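You operate a simulated robot arm through the tools that you are given. There is no shell and no other tool. Be economical: measure what you need, move in short steps, check, and stop when the job is done.

You run a simulated robot arm. Do the job below in one go: nothing can be reset, and whatever is moved stays where it is left.

Task
Stand the brown cog labelled "B" from the top of the wide bench beside the blue bottle. It goes on the side that lies toward x +0.7, y -0.7 (a direction in the base frame), with about 3 cm between them.
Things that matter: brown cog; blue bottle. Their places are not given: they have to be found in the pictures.

It is judged by the outcome, as a careful person would: the job done as asked, and still so three seconds after it is handed in. It fails if anything else is knocked over, pushed out of place, dropped, spilled or broken.

Robot
A 7-joint arm with a two-finger parallel gripper, fixed in place. Base frame: the origin is at the foot of the arm, x ahead of it, y to its left, z up; the work surface is at about z = 0. Lengths are in m, angles in rad, forces in N, time in s.
With the tool pointing down near the work surface it reaches from about 0.22 to 0.58 m from the base axis. Its first joint turns from -1.152 to 1.152 rad. Payload 2.5 kg.
The tool frame sits at the grasp point between the pads (the TCP): z along the fingers, y along the line on which they close. The tips reach 0.023 m beyond it. Largest opening 0.094 m; finger width 0.038, thickness 0.01; the body of the gripper, 0.054 by 0.096 m, starts 0.039 m behind the TCP.
Orientation is that of the tool frame in the base frame, as [roll, pitch, yaw] about the fixed x, y, z axes, in that order (R = Rz(yaw) Ry(pitch) Rx(roll)). With the fingers straight down and closing along the base's y, the tool's x points along the base's -x, its y along +y and its z along -z.

Tools
- The arm moves only by the tool arm_command. Its argument "commands" is a list of rows, each an object of numbers (a shift or turn left out is 0, a gripper value left out holds the last): "wx", "wy", "wz": the turn, a rotation vector about the base's x, y, z in units of 180 degrees (1.0 is 180 degrees); "tx", "ty", "tz": the shift along the base's x, y, z in units of 250 mm (1.0 is 250 mm); "jaw": the closure, from 0 (fully open) to 1 (shut). In form: [{"wx": .., "wy": .., "wz": .., "tx": .., "ty": .., "tz": .., "jaw": ..}, ...]. A call has 1 to 20 rows; each row is the pose to reach, as a shift and turn from the pose commanded when the call began. A call with a number of a shift or a turn outside -1 to 1 is refused whole. Each row takes 0.2 s and may step no farther than 0.05 m and 0.15 rad from the row before; otherwise, or with a gripper value out of range, the whole call is refused. A pose out of reach is approached as far as the arm can. The call stops where the force on the tool passes 40 N (or 10 N more than at its start, if that is more) or the arm is blocked; 0.2 s more then pass. The fingers move at their own pace (about 0.108 m/s each) and stop on an object; they squeeze with about 23 N. The grip force told is the motor's: it shows also when the fingers shut on nothing. Time passes only in rows, and 0.2 s behind the last, so rows that repeat a pose let the fingers close. It gives the time, the measured TCP pose, the force on the tool (base axes), the opening and the grip force at its end, in the units of the frame above (readings bear some noise).
- Cameras (640 x 400 px; columns grow to the right, rows downward): "scene" is fixed at [0.0988, -0.4153, 0.5334]; the picture's right is [0.90, -0.43, 0.00], its down [-0.27, -0.57, -0.77] and it looks along [0.33, 0.70, -0.63] (base axes); focal length 308 px, centre (320, 200). "wrist" rides on the gripper at [-0.039, 0, -0.044] in the tool frame; the picture's right is [0.00, -1.00, 0.00], its down [0.97, 0.00, -0.24] and it looks along [0.24, 0.00, 0.97] (tool axes); focal length 218 px, centre (320, 200).
- grab_frame(camera): a new picture of that camera. No time passes.
- locate(camera, pixels): for up to 12 pixels [column, row] of the newest picture of that camera ("zoom" is the newest enlarged one), the place [x, y, z] in the base frame of the surface seen there, good to about 0.002 m, but the place of the scene camera against the robot may be out by one fixed shift of up to 0.025 m in any direction. No time passes.
- enlarge(camera, box): a new picture of the part [left, top, right, bottom] of that camera's present view, enlarged. No time passes.
- hand_in(): hands the job in; it is judged then, once.

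Go step by step. Measure first, check grasps and placings, and put right what went wrong. The budget is 60 turns and 22 pictures, counting those below and the enlarged ones. Unless the task says otherwise, let go and move clear before handing in, and close with one line.

The tools are called after ">>>" as a command line: name --argument value ..., lists and objects as JSON in quotes. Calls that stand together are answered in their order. arm_command: Moves the arm, as the interface text tells. Its arguments: {"type":"object","properties":{"commands":{"type":"array"}},"required":["commands"]} The other tools are called the same way: grab_frame (camera) takes a picture; locate (camera, pixels) gives the place of the surface under pixels of a picture; enlarge (camera, box) takes an enlarged picture of a part of a camera's view; hand_in () hands the job in.

At the start:

```text
time: 0.0
tool_pos: [0.352, 0.1346, 0.1994]
orientation: [-3.14, -0.001, -3.141]
force: [-0.1, 0.3, 0.3]
grip_width: 0.0942
grip_force: 0.1
```

scene: 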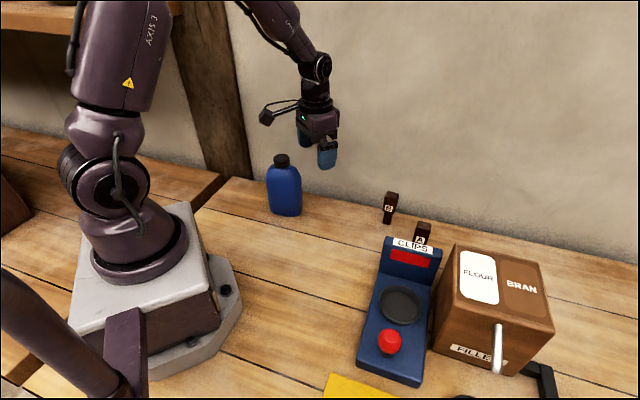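
wrist: 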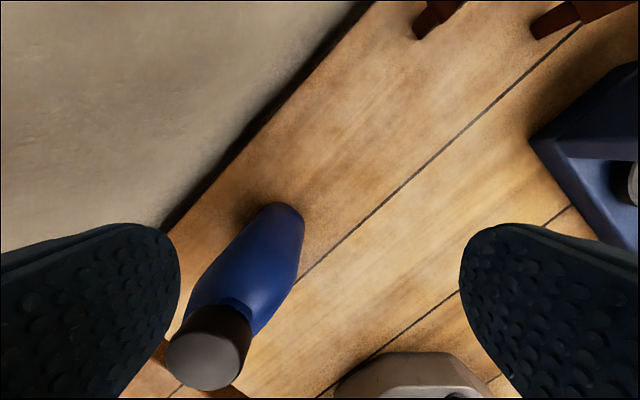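

The scene shows two small brown pieces near (389,207) and (422,235), and the blue bottle at (285,190). I enlarge to read the labels.

>>> enlarge --camera "scene" --box '[250, 140, 450, 265]'

>>> locate --camera "scene" --pixels '[[281, 158], [285, 180], [285, 205], [286, 214], [390, 195], [388, 208], [387, 221], [422, 228], [420, 240], [330, 230], [398, 245], [268, 190], [301, 190]]'

```text
3.20 times, centred on (350, 202) of scene
```

zoom: 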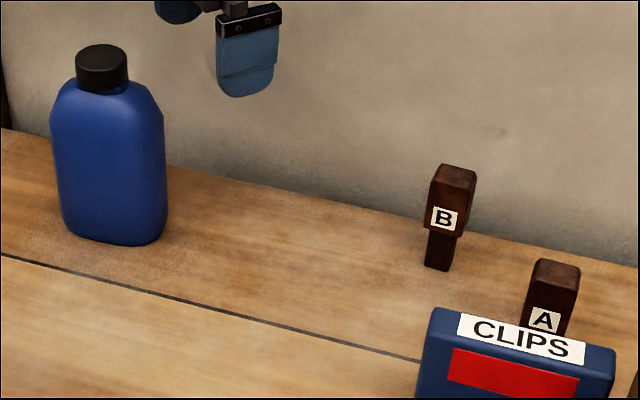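

```text
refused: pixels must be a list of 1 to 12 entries
```

B is a top-heavy brown piece (wide head, narrow stem) at zoom (450,215). Now I measure it and the bottle.

>>> locate --camera "zoom" --pixels '[[102, 55], [110, 150], [112, 240], [60, 170], [162, 170], [455, 170], [444, 218], [470, 205], [437, 266], [440, 245], [556, 268], [300, 260]]'

>>> locate --camera "wrist" --pixels '[[208, 345], [280, 205], [270, 240], [300, 225], [430, 30], [418, 25], [445, 8], [350, 150], [235, 270], [240, 215]]'

```text
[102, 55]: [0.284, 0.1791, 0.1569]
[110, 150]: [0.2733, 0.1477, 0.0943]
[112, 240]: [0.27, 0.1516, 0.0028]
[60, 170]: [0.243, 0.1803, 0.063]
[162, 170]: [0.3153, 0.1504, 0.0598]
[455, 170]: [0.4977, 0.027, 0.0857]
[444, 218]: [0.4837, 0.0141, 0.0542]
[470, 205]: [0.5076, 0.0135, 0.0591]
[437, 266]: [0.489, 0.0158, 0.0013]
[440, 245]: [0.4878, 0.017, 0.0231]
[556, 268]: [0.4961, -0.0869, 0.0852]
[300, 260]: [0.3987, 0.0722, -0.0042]
```

```text
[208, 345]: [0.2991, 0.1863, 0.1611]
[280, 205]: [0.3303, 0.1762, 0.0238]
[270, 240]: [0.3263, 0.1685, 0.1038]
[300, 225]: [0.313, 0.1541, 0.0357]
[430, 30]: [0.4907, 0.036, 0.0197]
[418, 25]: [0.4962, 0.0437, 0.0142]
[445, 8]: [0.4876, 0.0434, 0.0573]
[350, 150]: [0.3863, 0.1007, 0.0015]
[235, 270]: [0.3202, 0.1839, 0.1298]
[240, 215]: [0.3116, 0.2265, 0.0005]
```

Scene and wrist differ by roughly (0.01, 0.015), so I'll trust the wrist. I move toward B at the same height for a closer view.

>>> arm_command --commands '[{"tx": 0.1, "ty": -0.1}, {"tx": 0.2, "ty": -0.2}, {"tx": 0.3, "ty": -0.3}, {"tx": 0.4, "ty": -0.4}, {"tx": 0.4, "ty": -0.4}]'

>>> grab_frame --camera "wrist"

```text
time: 1.2
tool_pos: [0.4513, 0.0331, 0.199]
orientation: [-3.141, 0.001, -3.14]
force: [0.7, 0.4, 1.1]
grip_width: 0.0941
grip_force: 0.1
```

```text
18 pictures are left
```

wrist: 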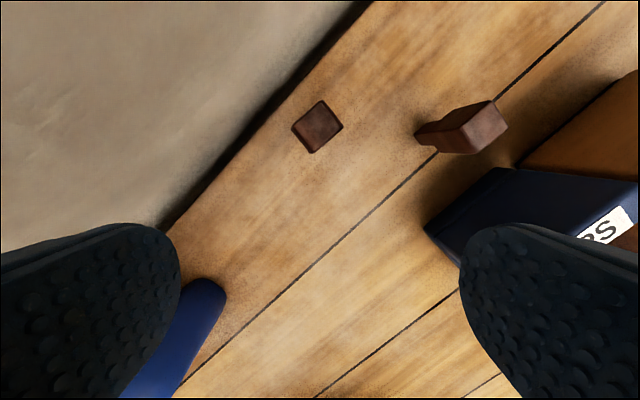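

B's head is seen from straight above at (317,126). I measure its corners.

>>> enlarge --camera "wrist" --box '[260, 80, 388, 160]'

>>> locate --camera "wrist" --pixels '[[317, 126], [320, 103], [340, 127], [314, 150], [295, 126], [317, 110], [205, 285], [222, 298], [170, 350], [280, 60], [240, 130]]'

```text
5.00 times, centred on (324, 120) of wrist
```

zoom: 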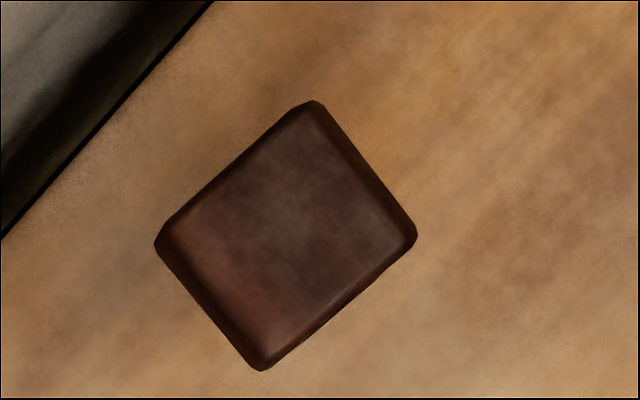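

```text
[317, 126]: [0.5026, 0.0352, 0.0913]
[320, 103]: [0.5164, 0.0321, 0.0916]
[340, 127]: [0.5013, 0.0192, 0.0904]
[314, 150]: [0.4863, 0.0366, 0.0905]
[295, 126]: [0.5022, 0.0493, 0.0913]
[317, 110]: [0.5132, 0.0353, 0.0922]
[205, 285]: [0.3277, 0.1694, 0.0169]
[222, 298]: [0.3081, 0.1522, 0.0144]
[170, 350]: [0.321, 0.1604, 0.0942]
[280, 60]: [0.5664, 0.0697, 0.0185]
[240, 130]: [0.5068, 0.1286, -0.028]
```

Head is about 0.028 x 0.022 m, long side parallel to the wall (about -50°), top at z 0.091, centre ≈ (0.5015, 0.035). I turn the gripper -50° so it closes across the short side, and move above it with jaws partly closed.

>>> arm_command --commands '[{"wz": -0.046, "tx": 0.03}, {"wz": -0.092, "tx": 0.06}, {"wz": -0.139, "tx": 0.1}, {"wz": -0.185, "tx": 0.13}, {"wz": -0.232, "tx": 0.17, "jaw": 0.3}, {"wz": -0.278, "tx": 0.2, "ty": 0.004, "jaw": 0.3}, {"wz": -0.278, "tx": 0.2, "ty": 0.004, "tz": -0.1, "jaw": 0.3}, {"wz": -0.278, "tx": 0.2, "ty": 0.004, "tz": -0.2, "jaw": 0.3}, {"wz": -0.278, "tx": 0.2, "ty": 0.004, "tz": -0.24, "jaw": 0.3}, {"wz": -0.278, "tx": 0.2, "ty": 0.004, "tz": -0.24, "jaw": 0.3}]'

>>> grab_frame --camera "wrist"

```text
time: 3.4
tool_pos: [0.5028, 0.035, 0.1393]
orientation: [3.141, 0.0, 2.267]
force: [0.2, -0.3, 0.3]
grip_width: 0.0658
grip_force: 0.1
```

```text
16 pictures are left
```

wrist: 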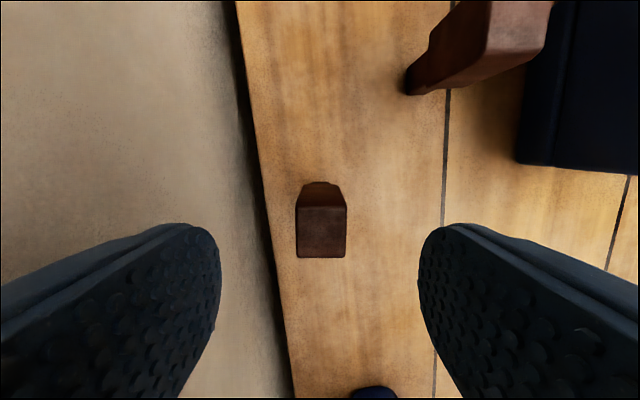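

Aligned nicely; B's top face spans (297–346, 207–258). I check exact centre, the stem, the head's lower edge and A's head.

>>> locate --camera "wrist" --pixels '[[300, 210], [343, 210], [344, 255], [299, 255], [321, 232], [321, 200], [321, 185], [490, 30], [520, 30], [460, 60], [412, 90], [372, 390]]'

```text
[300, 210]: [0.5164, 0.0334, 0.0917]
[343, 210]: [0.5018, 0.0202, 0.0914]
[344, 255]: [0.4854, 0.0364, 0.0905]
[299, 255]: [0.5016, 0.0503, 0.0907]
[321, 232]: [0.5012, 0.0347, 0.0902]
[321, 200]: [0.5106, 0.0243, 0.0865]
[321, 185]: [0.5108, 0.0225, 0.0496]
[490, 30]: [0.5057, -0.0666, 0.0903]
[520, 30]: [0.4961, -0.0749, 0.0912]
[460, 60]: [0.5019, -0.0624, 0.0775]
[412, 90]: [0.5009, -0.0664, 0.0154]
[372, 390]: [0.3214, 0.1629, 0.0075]
```

Centre (0.501, 0.035), A is well clear. I descend to TCP z ≈ 0.069 and close.

>>> arm_command --commands '[{"tz": -0.1}, {"tz": -0.2}, {"tx": -0.004, "tz": -0.281}, {"tx": -0.004, "tz": -0.281, "jaw": 0.6}, {"tx": -0.004, "tz": -0.281, "jaw": 0.8}, {"tx": -0.004, "tz": -0.281, "jaw": 1}, {"tx": -0.004, "tz": -0.281, "jaw": 1}, {"tx": -0.004, "tz": -0.281, "jaw": 1}]'

```text
time: 5.2
tool_pos: [0.5006, 0.0353, 0.0682]
orientation: [-3.14, 0.0, 2.269]
force: [0.4, -0.3, -0.1]
grip_width: 0.0234
grip_force: 23.0
```

Gripped: width 0.0234, force 23 N. I lift it.

>>> arm_command --commands '[{"tz": 0.1}, {"tz": 0.2}, {"tz": 0.3}, {"tz": 0.4}, {"tz": 0.5}, {"tz": 0.5}]'

>>> grab_frame --camera "scene"

>>> enlarge --camera "scene" --box '[240, 130, 336, 230]'

>>> grab_frame --camera "wrist"

```text
time: 6.6
tool_pos: [0.4999, 0.0358, 0.1942]
orientation: [3.141, -0.001, 2.27]
force: [-0.4, -0.1, 0.2]
grip_width: 0.0235
grip_force: 23.8
```

```text
15 pictures are left
```

scene: 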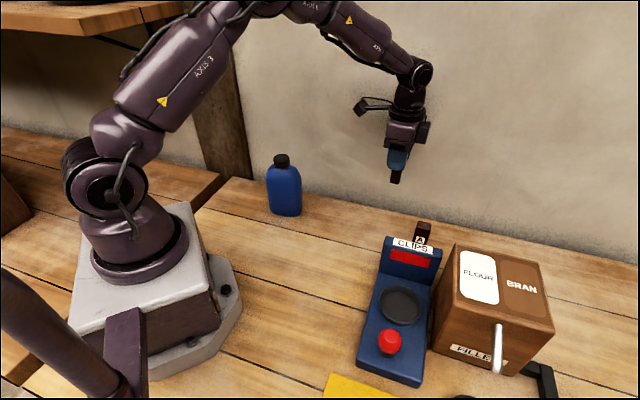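

```text
4.00 times, centred on (288, 180) of scene
```

zoom: 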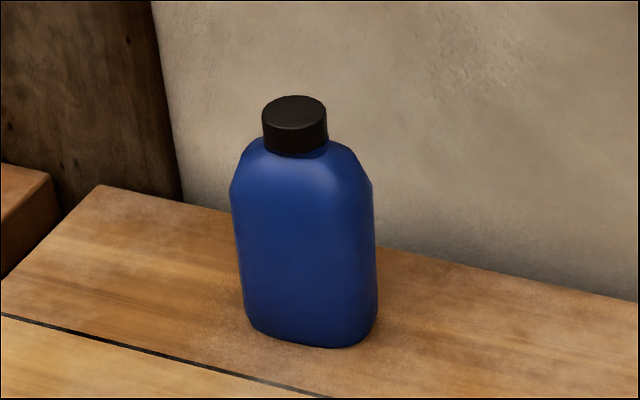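

```text
13 pictures are left
```

wrist: 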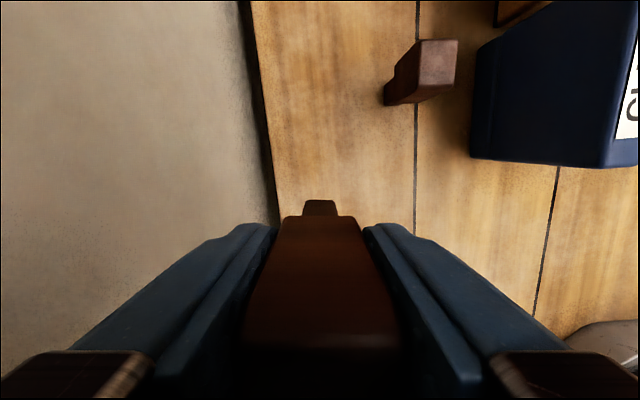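

B is held upright. I measure the bottle's outline in the zoomed scene view: cap (295,110), sides (235,230)/(373,230), base.

>>> locate --camera "zoom" --pixels '[[270, 112], [320, 112], [295, 100], [295, 120], [262, 300], [300, 300], [335, 300], [355, 300], [365, 300], [371, 300], [374, 280], [250, 310]]'

>>> locate --camera "scene" --pixels '[[422, 226], [418, 223], [428, 226], [330, 230]]'

>>> locate --camera "wrist" --pixels '[[437, 62], [420, 42], [457, 42], [455, 83], [419, 102]]'

```text
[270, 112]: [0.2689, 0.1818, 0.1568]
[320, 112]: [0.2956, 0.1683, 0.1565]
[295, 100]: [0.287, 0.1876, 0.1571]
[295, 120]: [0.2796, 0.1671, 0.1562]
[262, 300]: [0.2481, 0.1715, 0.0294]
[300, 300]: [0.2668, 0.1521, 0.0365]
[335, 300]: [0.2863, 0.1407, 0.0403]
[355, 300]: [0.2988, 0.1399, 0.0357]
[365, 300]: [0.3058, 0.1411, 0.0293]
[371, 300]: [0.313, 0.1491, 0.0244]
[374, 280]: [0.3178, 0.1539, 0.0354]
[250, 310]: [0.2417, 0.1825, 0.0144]
```

```text
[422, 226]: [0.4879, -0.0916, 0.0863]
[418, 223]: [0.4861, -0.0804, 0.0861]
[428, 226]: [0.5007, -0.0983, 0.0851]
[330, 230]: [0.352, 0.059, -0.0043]
```

```text
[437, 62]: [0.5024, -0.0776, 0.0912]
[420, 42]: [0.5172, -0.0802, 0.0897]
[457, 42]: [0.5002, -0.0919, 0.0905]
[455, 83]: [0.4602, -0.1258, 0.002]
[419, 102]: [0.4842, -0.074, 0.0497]
```

Calibrating scene against wrist gives a shift of (+0.0055, +0.0085, +0.005); the bottle is ~0.084 long along the requested direction, centred ≈ (0.289, 0.185). Target for the cog centre ≈ (0.349, 0.124). I carry it there and go partway down.

>>> arm_command --commands '[{"tx": -0.1, "ty": 0.058}, {"tx": -0.2, "ty": 0.117}, {"tx": -0.3, "ty": 0.176}, {"tx": -0.4, "ty": 0.234}, {"tx": -0.5, "ty": 0.293}, {"tx": -0.604, "ty": 0.354}, {"tx": -0.604, "ty": 0.354, "tz": -0.1}, {"tx": -0.604, "ty": 0.354, "tz": -0.2}, {"tx": -0.604, "ty": 0.354, "tz": -0.3}, {"tx": -0.604, "ty": 0.354, "tz": -0.4}, {"tx": -0.604, "ty": 0.354, "tz": -0.4}]'

>>> enlarge --camera "scene" --box '[240, 130, 400, 230]'

```text
time: 9.0
tool_pos: [0.3525, 0.1256, 0.0953]
orientation: [3.138, -0.001, 2.27]
force: [-2.6, -2.5, 35.4]
grip_width: 0.0234
grip_force: 22.9
```

```text
4.00 times, centred on (320, 180) of scene
```

zoom: 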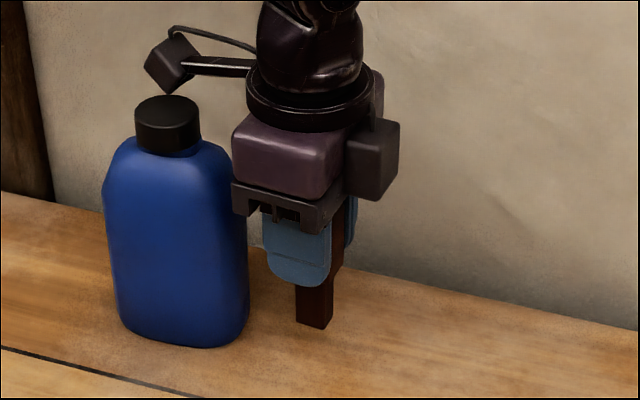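

A box on a boom sticking out of the gripper's back at zoom (170,62) is pressing on the bottle cap at (167,110) — 35 N upward. I go straight up first.

>>> arm_command --commands '[{"tz": 0.04}, {"tz": 0.12}, {"tz": 0.24}, {"tz": 0.38}, {"tz": 0.38}]'

>>> enlarge --camera "scene" --box '[240, 70, 400, 230]'

```text
time: 10.2
tool_pos: [0.3491, 0.1235, 0.1903]
orientation: [3.141, 0.002, 2.269]
force: [0.6, -0.2, -0.9]
grip_width: 0.0231
grip_force: 22.9
```

```text
2.50 times, centred on (320, 150) of scene
```

zoom: 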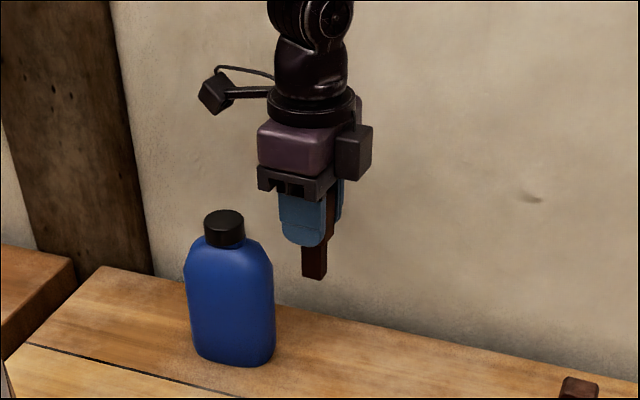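

The bottle still stands and the grip holds. I measure the boom box and the bottle again.

>>> locate --camera "zoom" --pixels '[[200, 95], [213, 112], [228, 95], [213, 85], [255, 92], [355, 150], [318, 277], [312, 250], [222, 222], [222, 212], [220, 363], [270, 340]]'

```text
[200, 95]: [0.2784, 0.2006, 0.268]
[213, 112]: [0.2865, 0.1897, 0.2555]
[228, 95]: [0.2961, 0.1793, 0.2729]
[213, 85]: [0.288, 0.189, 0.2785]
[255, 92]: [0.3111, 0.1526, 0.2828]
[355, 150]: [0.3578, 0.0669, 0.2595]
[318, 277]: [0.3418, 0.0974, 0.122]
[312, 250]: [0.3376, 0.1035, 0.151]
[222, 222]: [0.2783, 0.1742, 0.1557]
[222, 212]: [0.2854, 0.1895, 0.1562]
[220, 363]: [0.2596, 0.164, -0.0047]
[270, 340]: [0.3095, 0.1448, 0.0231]
```

Bottle hasn't moved. The boom box sits ~0.094 m behind the TCP and ~0.07 above it, so I'll turn +38° (back toward the starting yaw) to swing it off the cap to the robot side; the gripper body then still clears the bottle. I'll turn at height, then lower only partway.

>>> arm_command --commands '[{"wz": 0.042}, {"wz": 0.084}, {"wz": 0.127}, {"wz": 0.169}, {"wz": 0.211, "tx": 0.006}, {"wz": 0.211, "tx": 0.006, "tz": -0.1}, {"wz": 0.211, "tx": 0.006, "tz": -0.2}, {"wz": 0.211, "tx": 0.006, "tz": -0.24}, {"wz": 0.211, "tx": 0.006, "tz": -0.24}]'

>>> enlarge --camera "scene" --box '[240, 100, 400, 230]'

```text
time: 12.2
tool_pos: [0.3522, 0.1225, 0.1297]
orientation: [3.141, 0.0, 2.93]
force: [-0.7, -0.3, -0.2]
grip_width: 0.0234
grip_force: 22.8
```

```text
3.08 times, centred on (320, 165) of scene
```

zoom: 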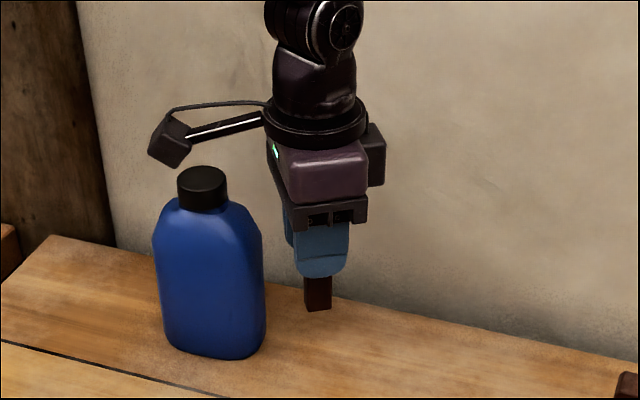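

>>> locate --camera "zoom" --pixels '[[155, 140], [170, 165], [187, 150], [172, 120], [168, 140], [200, 178], [200, 190], [182, 185], [225, 185], [215, 125], [245, 118]]'

>>> grab_frame --camera "wrist"

```text
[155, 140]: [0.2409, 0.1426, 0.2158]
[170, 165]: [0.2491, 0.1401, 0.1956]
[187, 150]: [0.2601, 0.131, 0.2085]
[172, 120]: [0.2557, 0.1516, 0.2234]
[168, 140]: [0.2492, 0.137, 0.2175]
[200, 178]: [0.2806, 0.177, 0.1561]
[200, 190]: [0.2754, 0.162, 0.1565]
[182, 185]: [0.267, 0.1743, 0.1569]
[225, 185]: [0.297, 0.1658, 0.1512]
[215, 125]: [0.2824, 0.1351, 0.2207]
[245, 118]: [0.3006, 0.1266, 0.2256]
```

```text
9 pictures are left
```

wrist: 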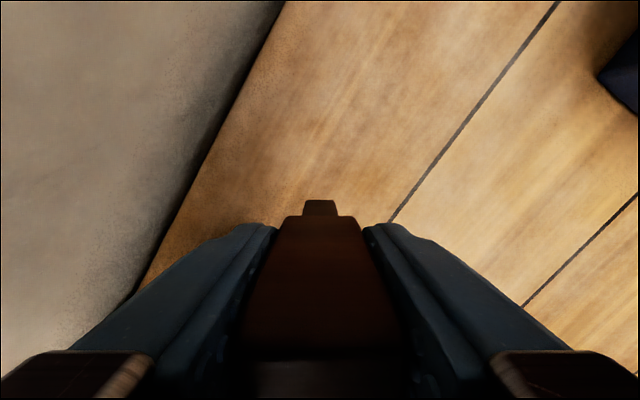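

The box now sits about 0.04 from the cap's axis on the robot side and will end ~0.14 high, outside the bottle's side. I add 3° more for margin and go down to just above contact.

>>> arm_command --commands '[{"wz": 0.017}, {"wz": 0.017, "tz": -0.06}, {"wz": 0.017, "tz": -0.12}, {"wz": 0.017, "tz": -0.17}, {"wz": 0.017, "tz": -0.21}, {"wz": 0.017, "tz": -0.225}, {"wz": 0.017, "tz": -0.225}]'

>>> enlarge --camera "scene" --box '[240, 110, 384, 230]'

```text
time: 13.8
tool_pos: [0.3526, 0.1252, 0.0721]
orientation: [-3.141, 0.0, 2.984]
force: [-0.5, -0.2, -0.6]
grip_width: 0.0232
grip_force: 23.0
```

```text
3.33 times, centred on (312, 170) of scene
```

zoom: 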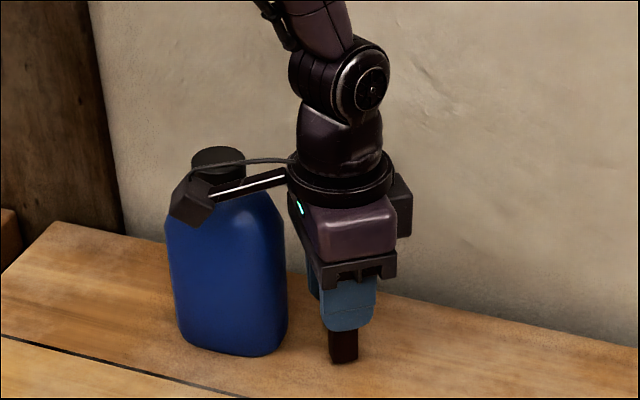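

No contact force and the bottle is undisturbed. I check the gap before setting down.

>>> locate --camera "zoom" --pixels '[[331, 345], [335, 355], [355, 355], [282, 330], [285, 315], [340, 340], [288, 290], [315, 280], [320, 300], [310, 290], [182, 205]]'

```text
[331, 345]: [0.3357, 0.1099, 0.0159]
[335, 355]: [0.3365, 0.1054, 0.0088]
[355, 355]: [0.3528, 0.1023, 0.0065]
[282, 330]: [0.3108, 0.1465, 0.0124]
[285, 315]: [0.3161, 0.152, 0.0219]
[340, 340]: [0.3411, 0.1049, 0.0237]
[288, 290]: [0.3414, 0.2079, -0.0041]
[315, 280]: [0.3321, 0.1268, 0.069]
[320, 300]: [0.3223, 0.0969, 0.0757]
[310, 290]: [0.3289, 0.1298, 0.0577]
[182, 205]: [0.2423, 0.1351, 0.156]
```

Head-to-bottle gap works out at about 0.029 m. I lower the last ~4 mm gently.

>>> arm_command --commands '[{"tz": -0.006}, {"tz": -0.01}, {"tz": -0.014}, {"tz": -0.014}]'

```text
time: 14.8
tool_pos: [0.353, 0.1256, 0.0685]
orientation: [-3.141, 0.001, 2.985]
force: [-0.7, 0.3, -0.5]
grip_width: 0.0231
grip_force: 23.1
```

Still no contact force; I step down a millimetre at a time.

>>> arm_command --commands '[{"tz": -0.003}, {"tz": -0.003}]'

```text
time: 15.4
tool_pos: [0.3522, 0.1245, 0.068]
orientation: [-3.14, 0.0, 2.984]
force: [0.9, 0.0, -0.6]
grip_width: 0.0235
grip_force: 22.8
```

>>> arm_command --commands '[{"tz": -0.003}, {"tz": -0.003}]'

```text
time: 16.0
tool_pos: [0.3529, 0.1242, 0.0666]
orientation: [-3.141, -0.002, 2.983]
force: [-0.8, 0.9, 3.1]
grip_width: 0.0231
grip_force: 23.1
```

Contact felt (3 N up). I open modestly and rise straight up slowly.

>>> arm_command --commands '[{"jaw": 0.65}, {"jaw": 0.52}, {"jaw": 0.52}, {"jaw": 0.52}, {"tz": 0.04, "jaw": 0.52}, {"tz": 0.1, "jaw": 0.52}, {"tz": 0.2, "jaw": 0.52}, {"tz": 0.35, "jaw": 0.52}, {"tz": 0.5, "jaw": 0.52}, {"tz": 0.5, "jaw": 0.52}]'

>>> enlarge --camera "scene" --box '[240, 110, 384, 230]'

>>> grab_frame --camera "wrist"

```text
time: 18.2
tool_pos: [0.3538, 0.1235, 0.1934]
orientation: [3.141, -0.001, 2.984]
force: [0.0, -0.1, -0.8]
grip_width: 0.0451
grip_force: 0.0
```

```text
3.33 times, centred on (312, 170) of scene
```

zoom: 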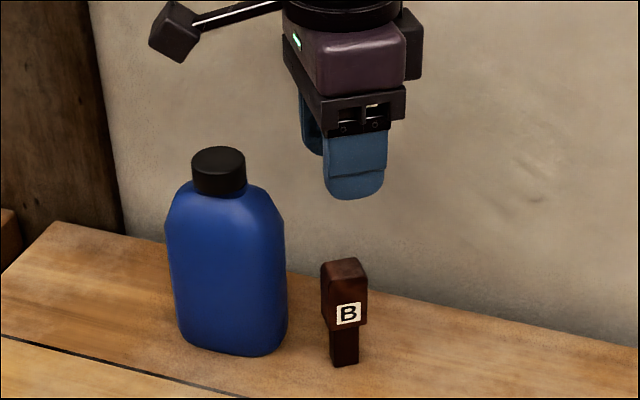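

```text
6 pictures are left
```

wrist: 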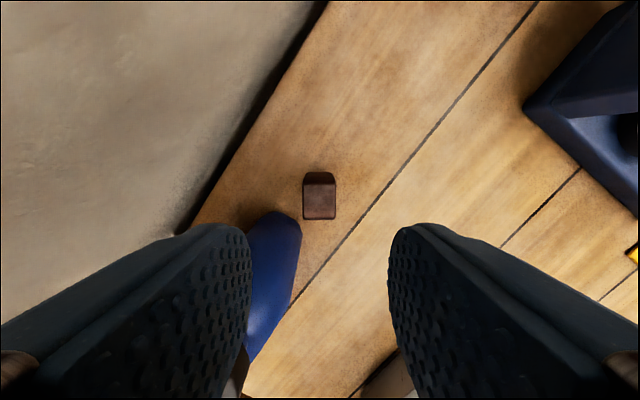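

B stands upright beside the bottle, nothing knocked. A quick check of the gap in the wrist view.

>>> locate --camera "wrist" --pixels '[[305, 186], [334, 186], [335, 216], [306, 216], [290, 216], [298, 225], [299, 240], [292, 280], [275, 215]]'

```text
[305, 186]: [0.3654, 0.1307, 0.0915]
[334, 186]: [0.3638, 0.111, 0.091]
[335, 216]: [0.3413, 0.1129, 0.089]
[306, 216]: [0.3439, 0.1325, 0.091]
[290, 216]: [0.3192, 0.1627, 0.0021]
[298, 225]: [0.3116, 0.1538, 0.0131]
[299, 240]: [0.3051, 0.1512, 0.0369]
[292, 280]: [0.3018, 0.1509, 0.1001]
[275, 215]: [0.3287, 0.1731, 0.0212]
```

Top at z 0.091 (standing), centre (0.354, 0.122), lying exactly along (+0.7, −0.7) from the bottle, with a gap of about 0.03 m. The gripper is clear, so I hand in.

>>> hand_in

```text
The job is handed in.
```

The brown cog "B" is standing upright beside the blue bottle, on the (+0.7, −0.7) side, with a gap of about 3 cm. On the first lowering, part of the gripper pressed on the bottle's cap (about 35 N), but the bottle stayed standing and didn't measurably move.
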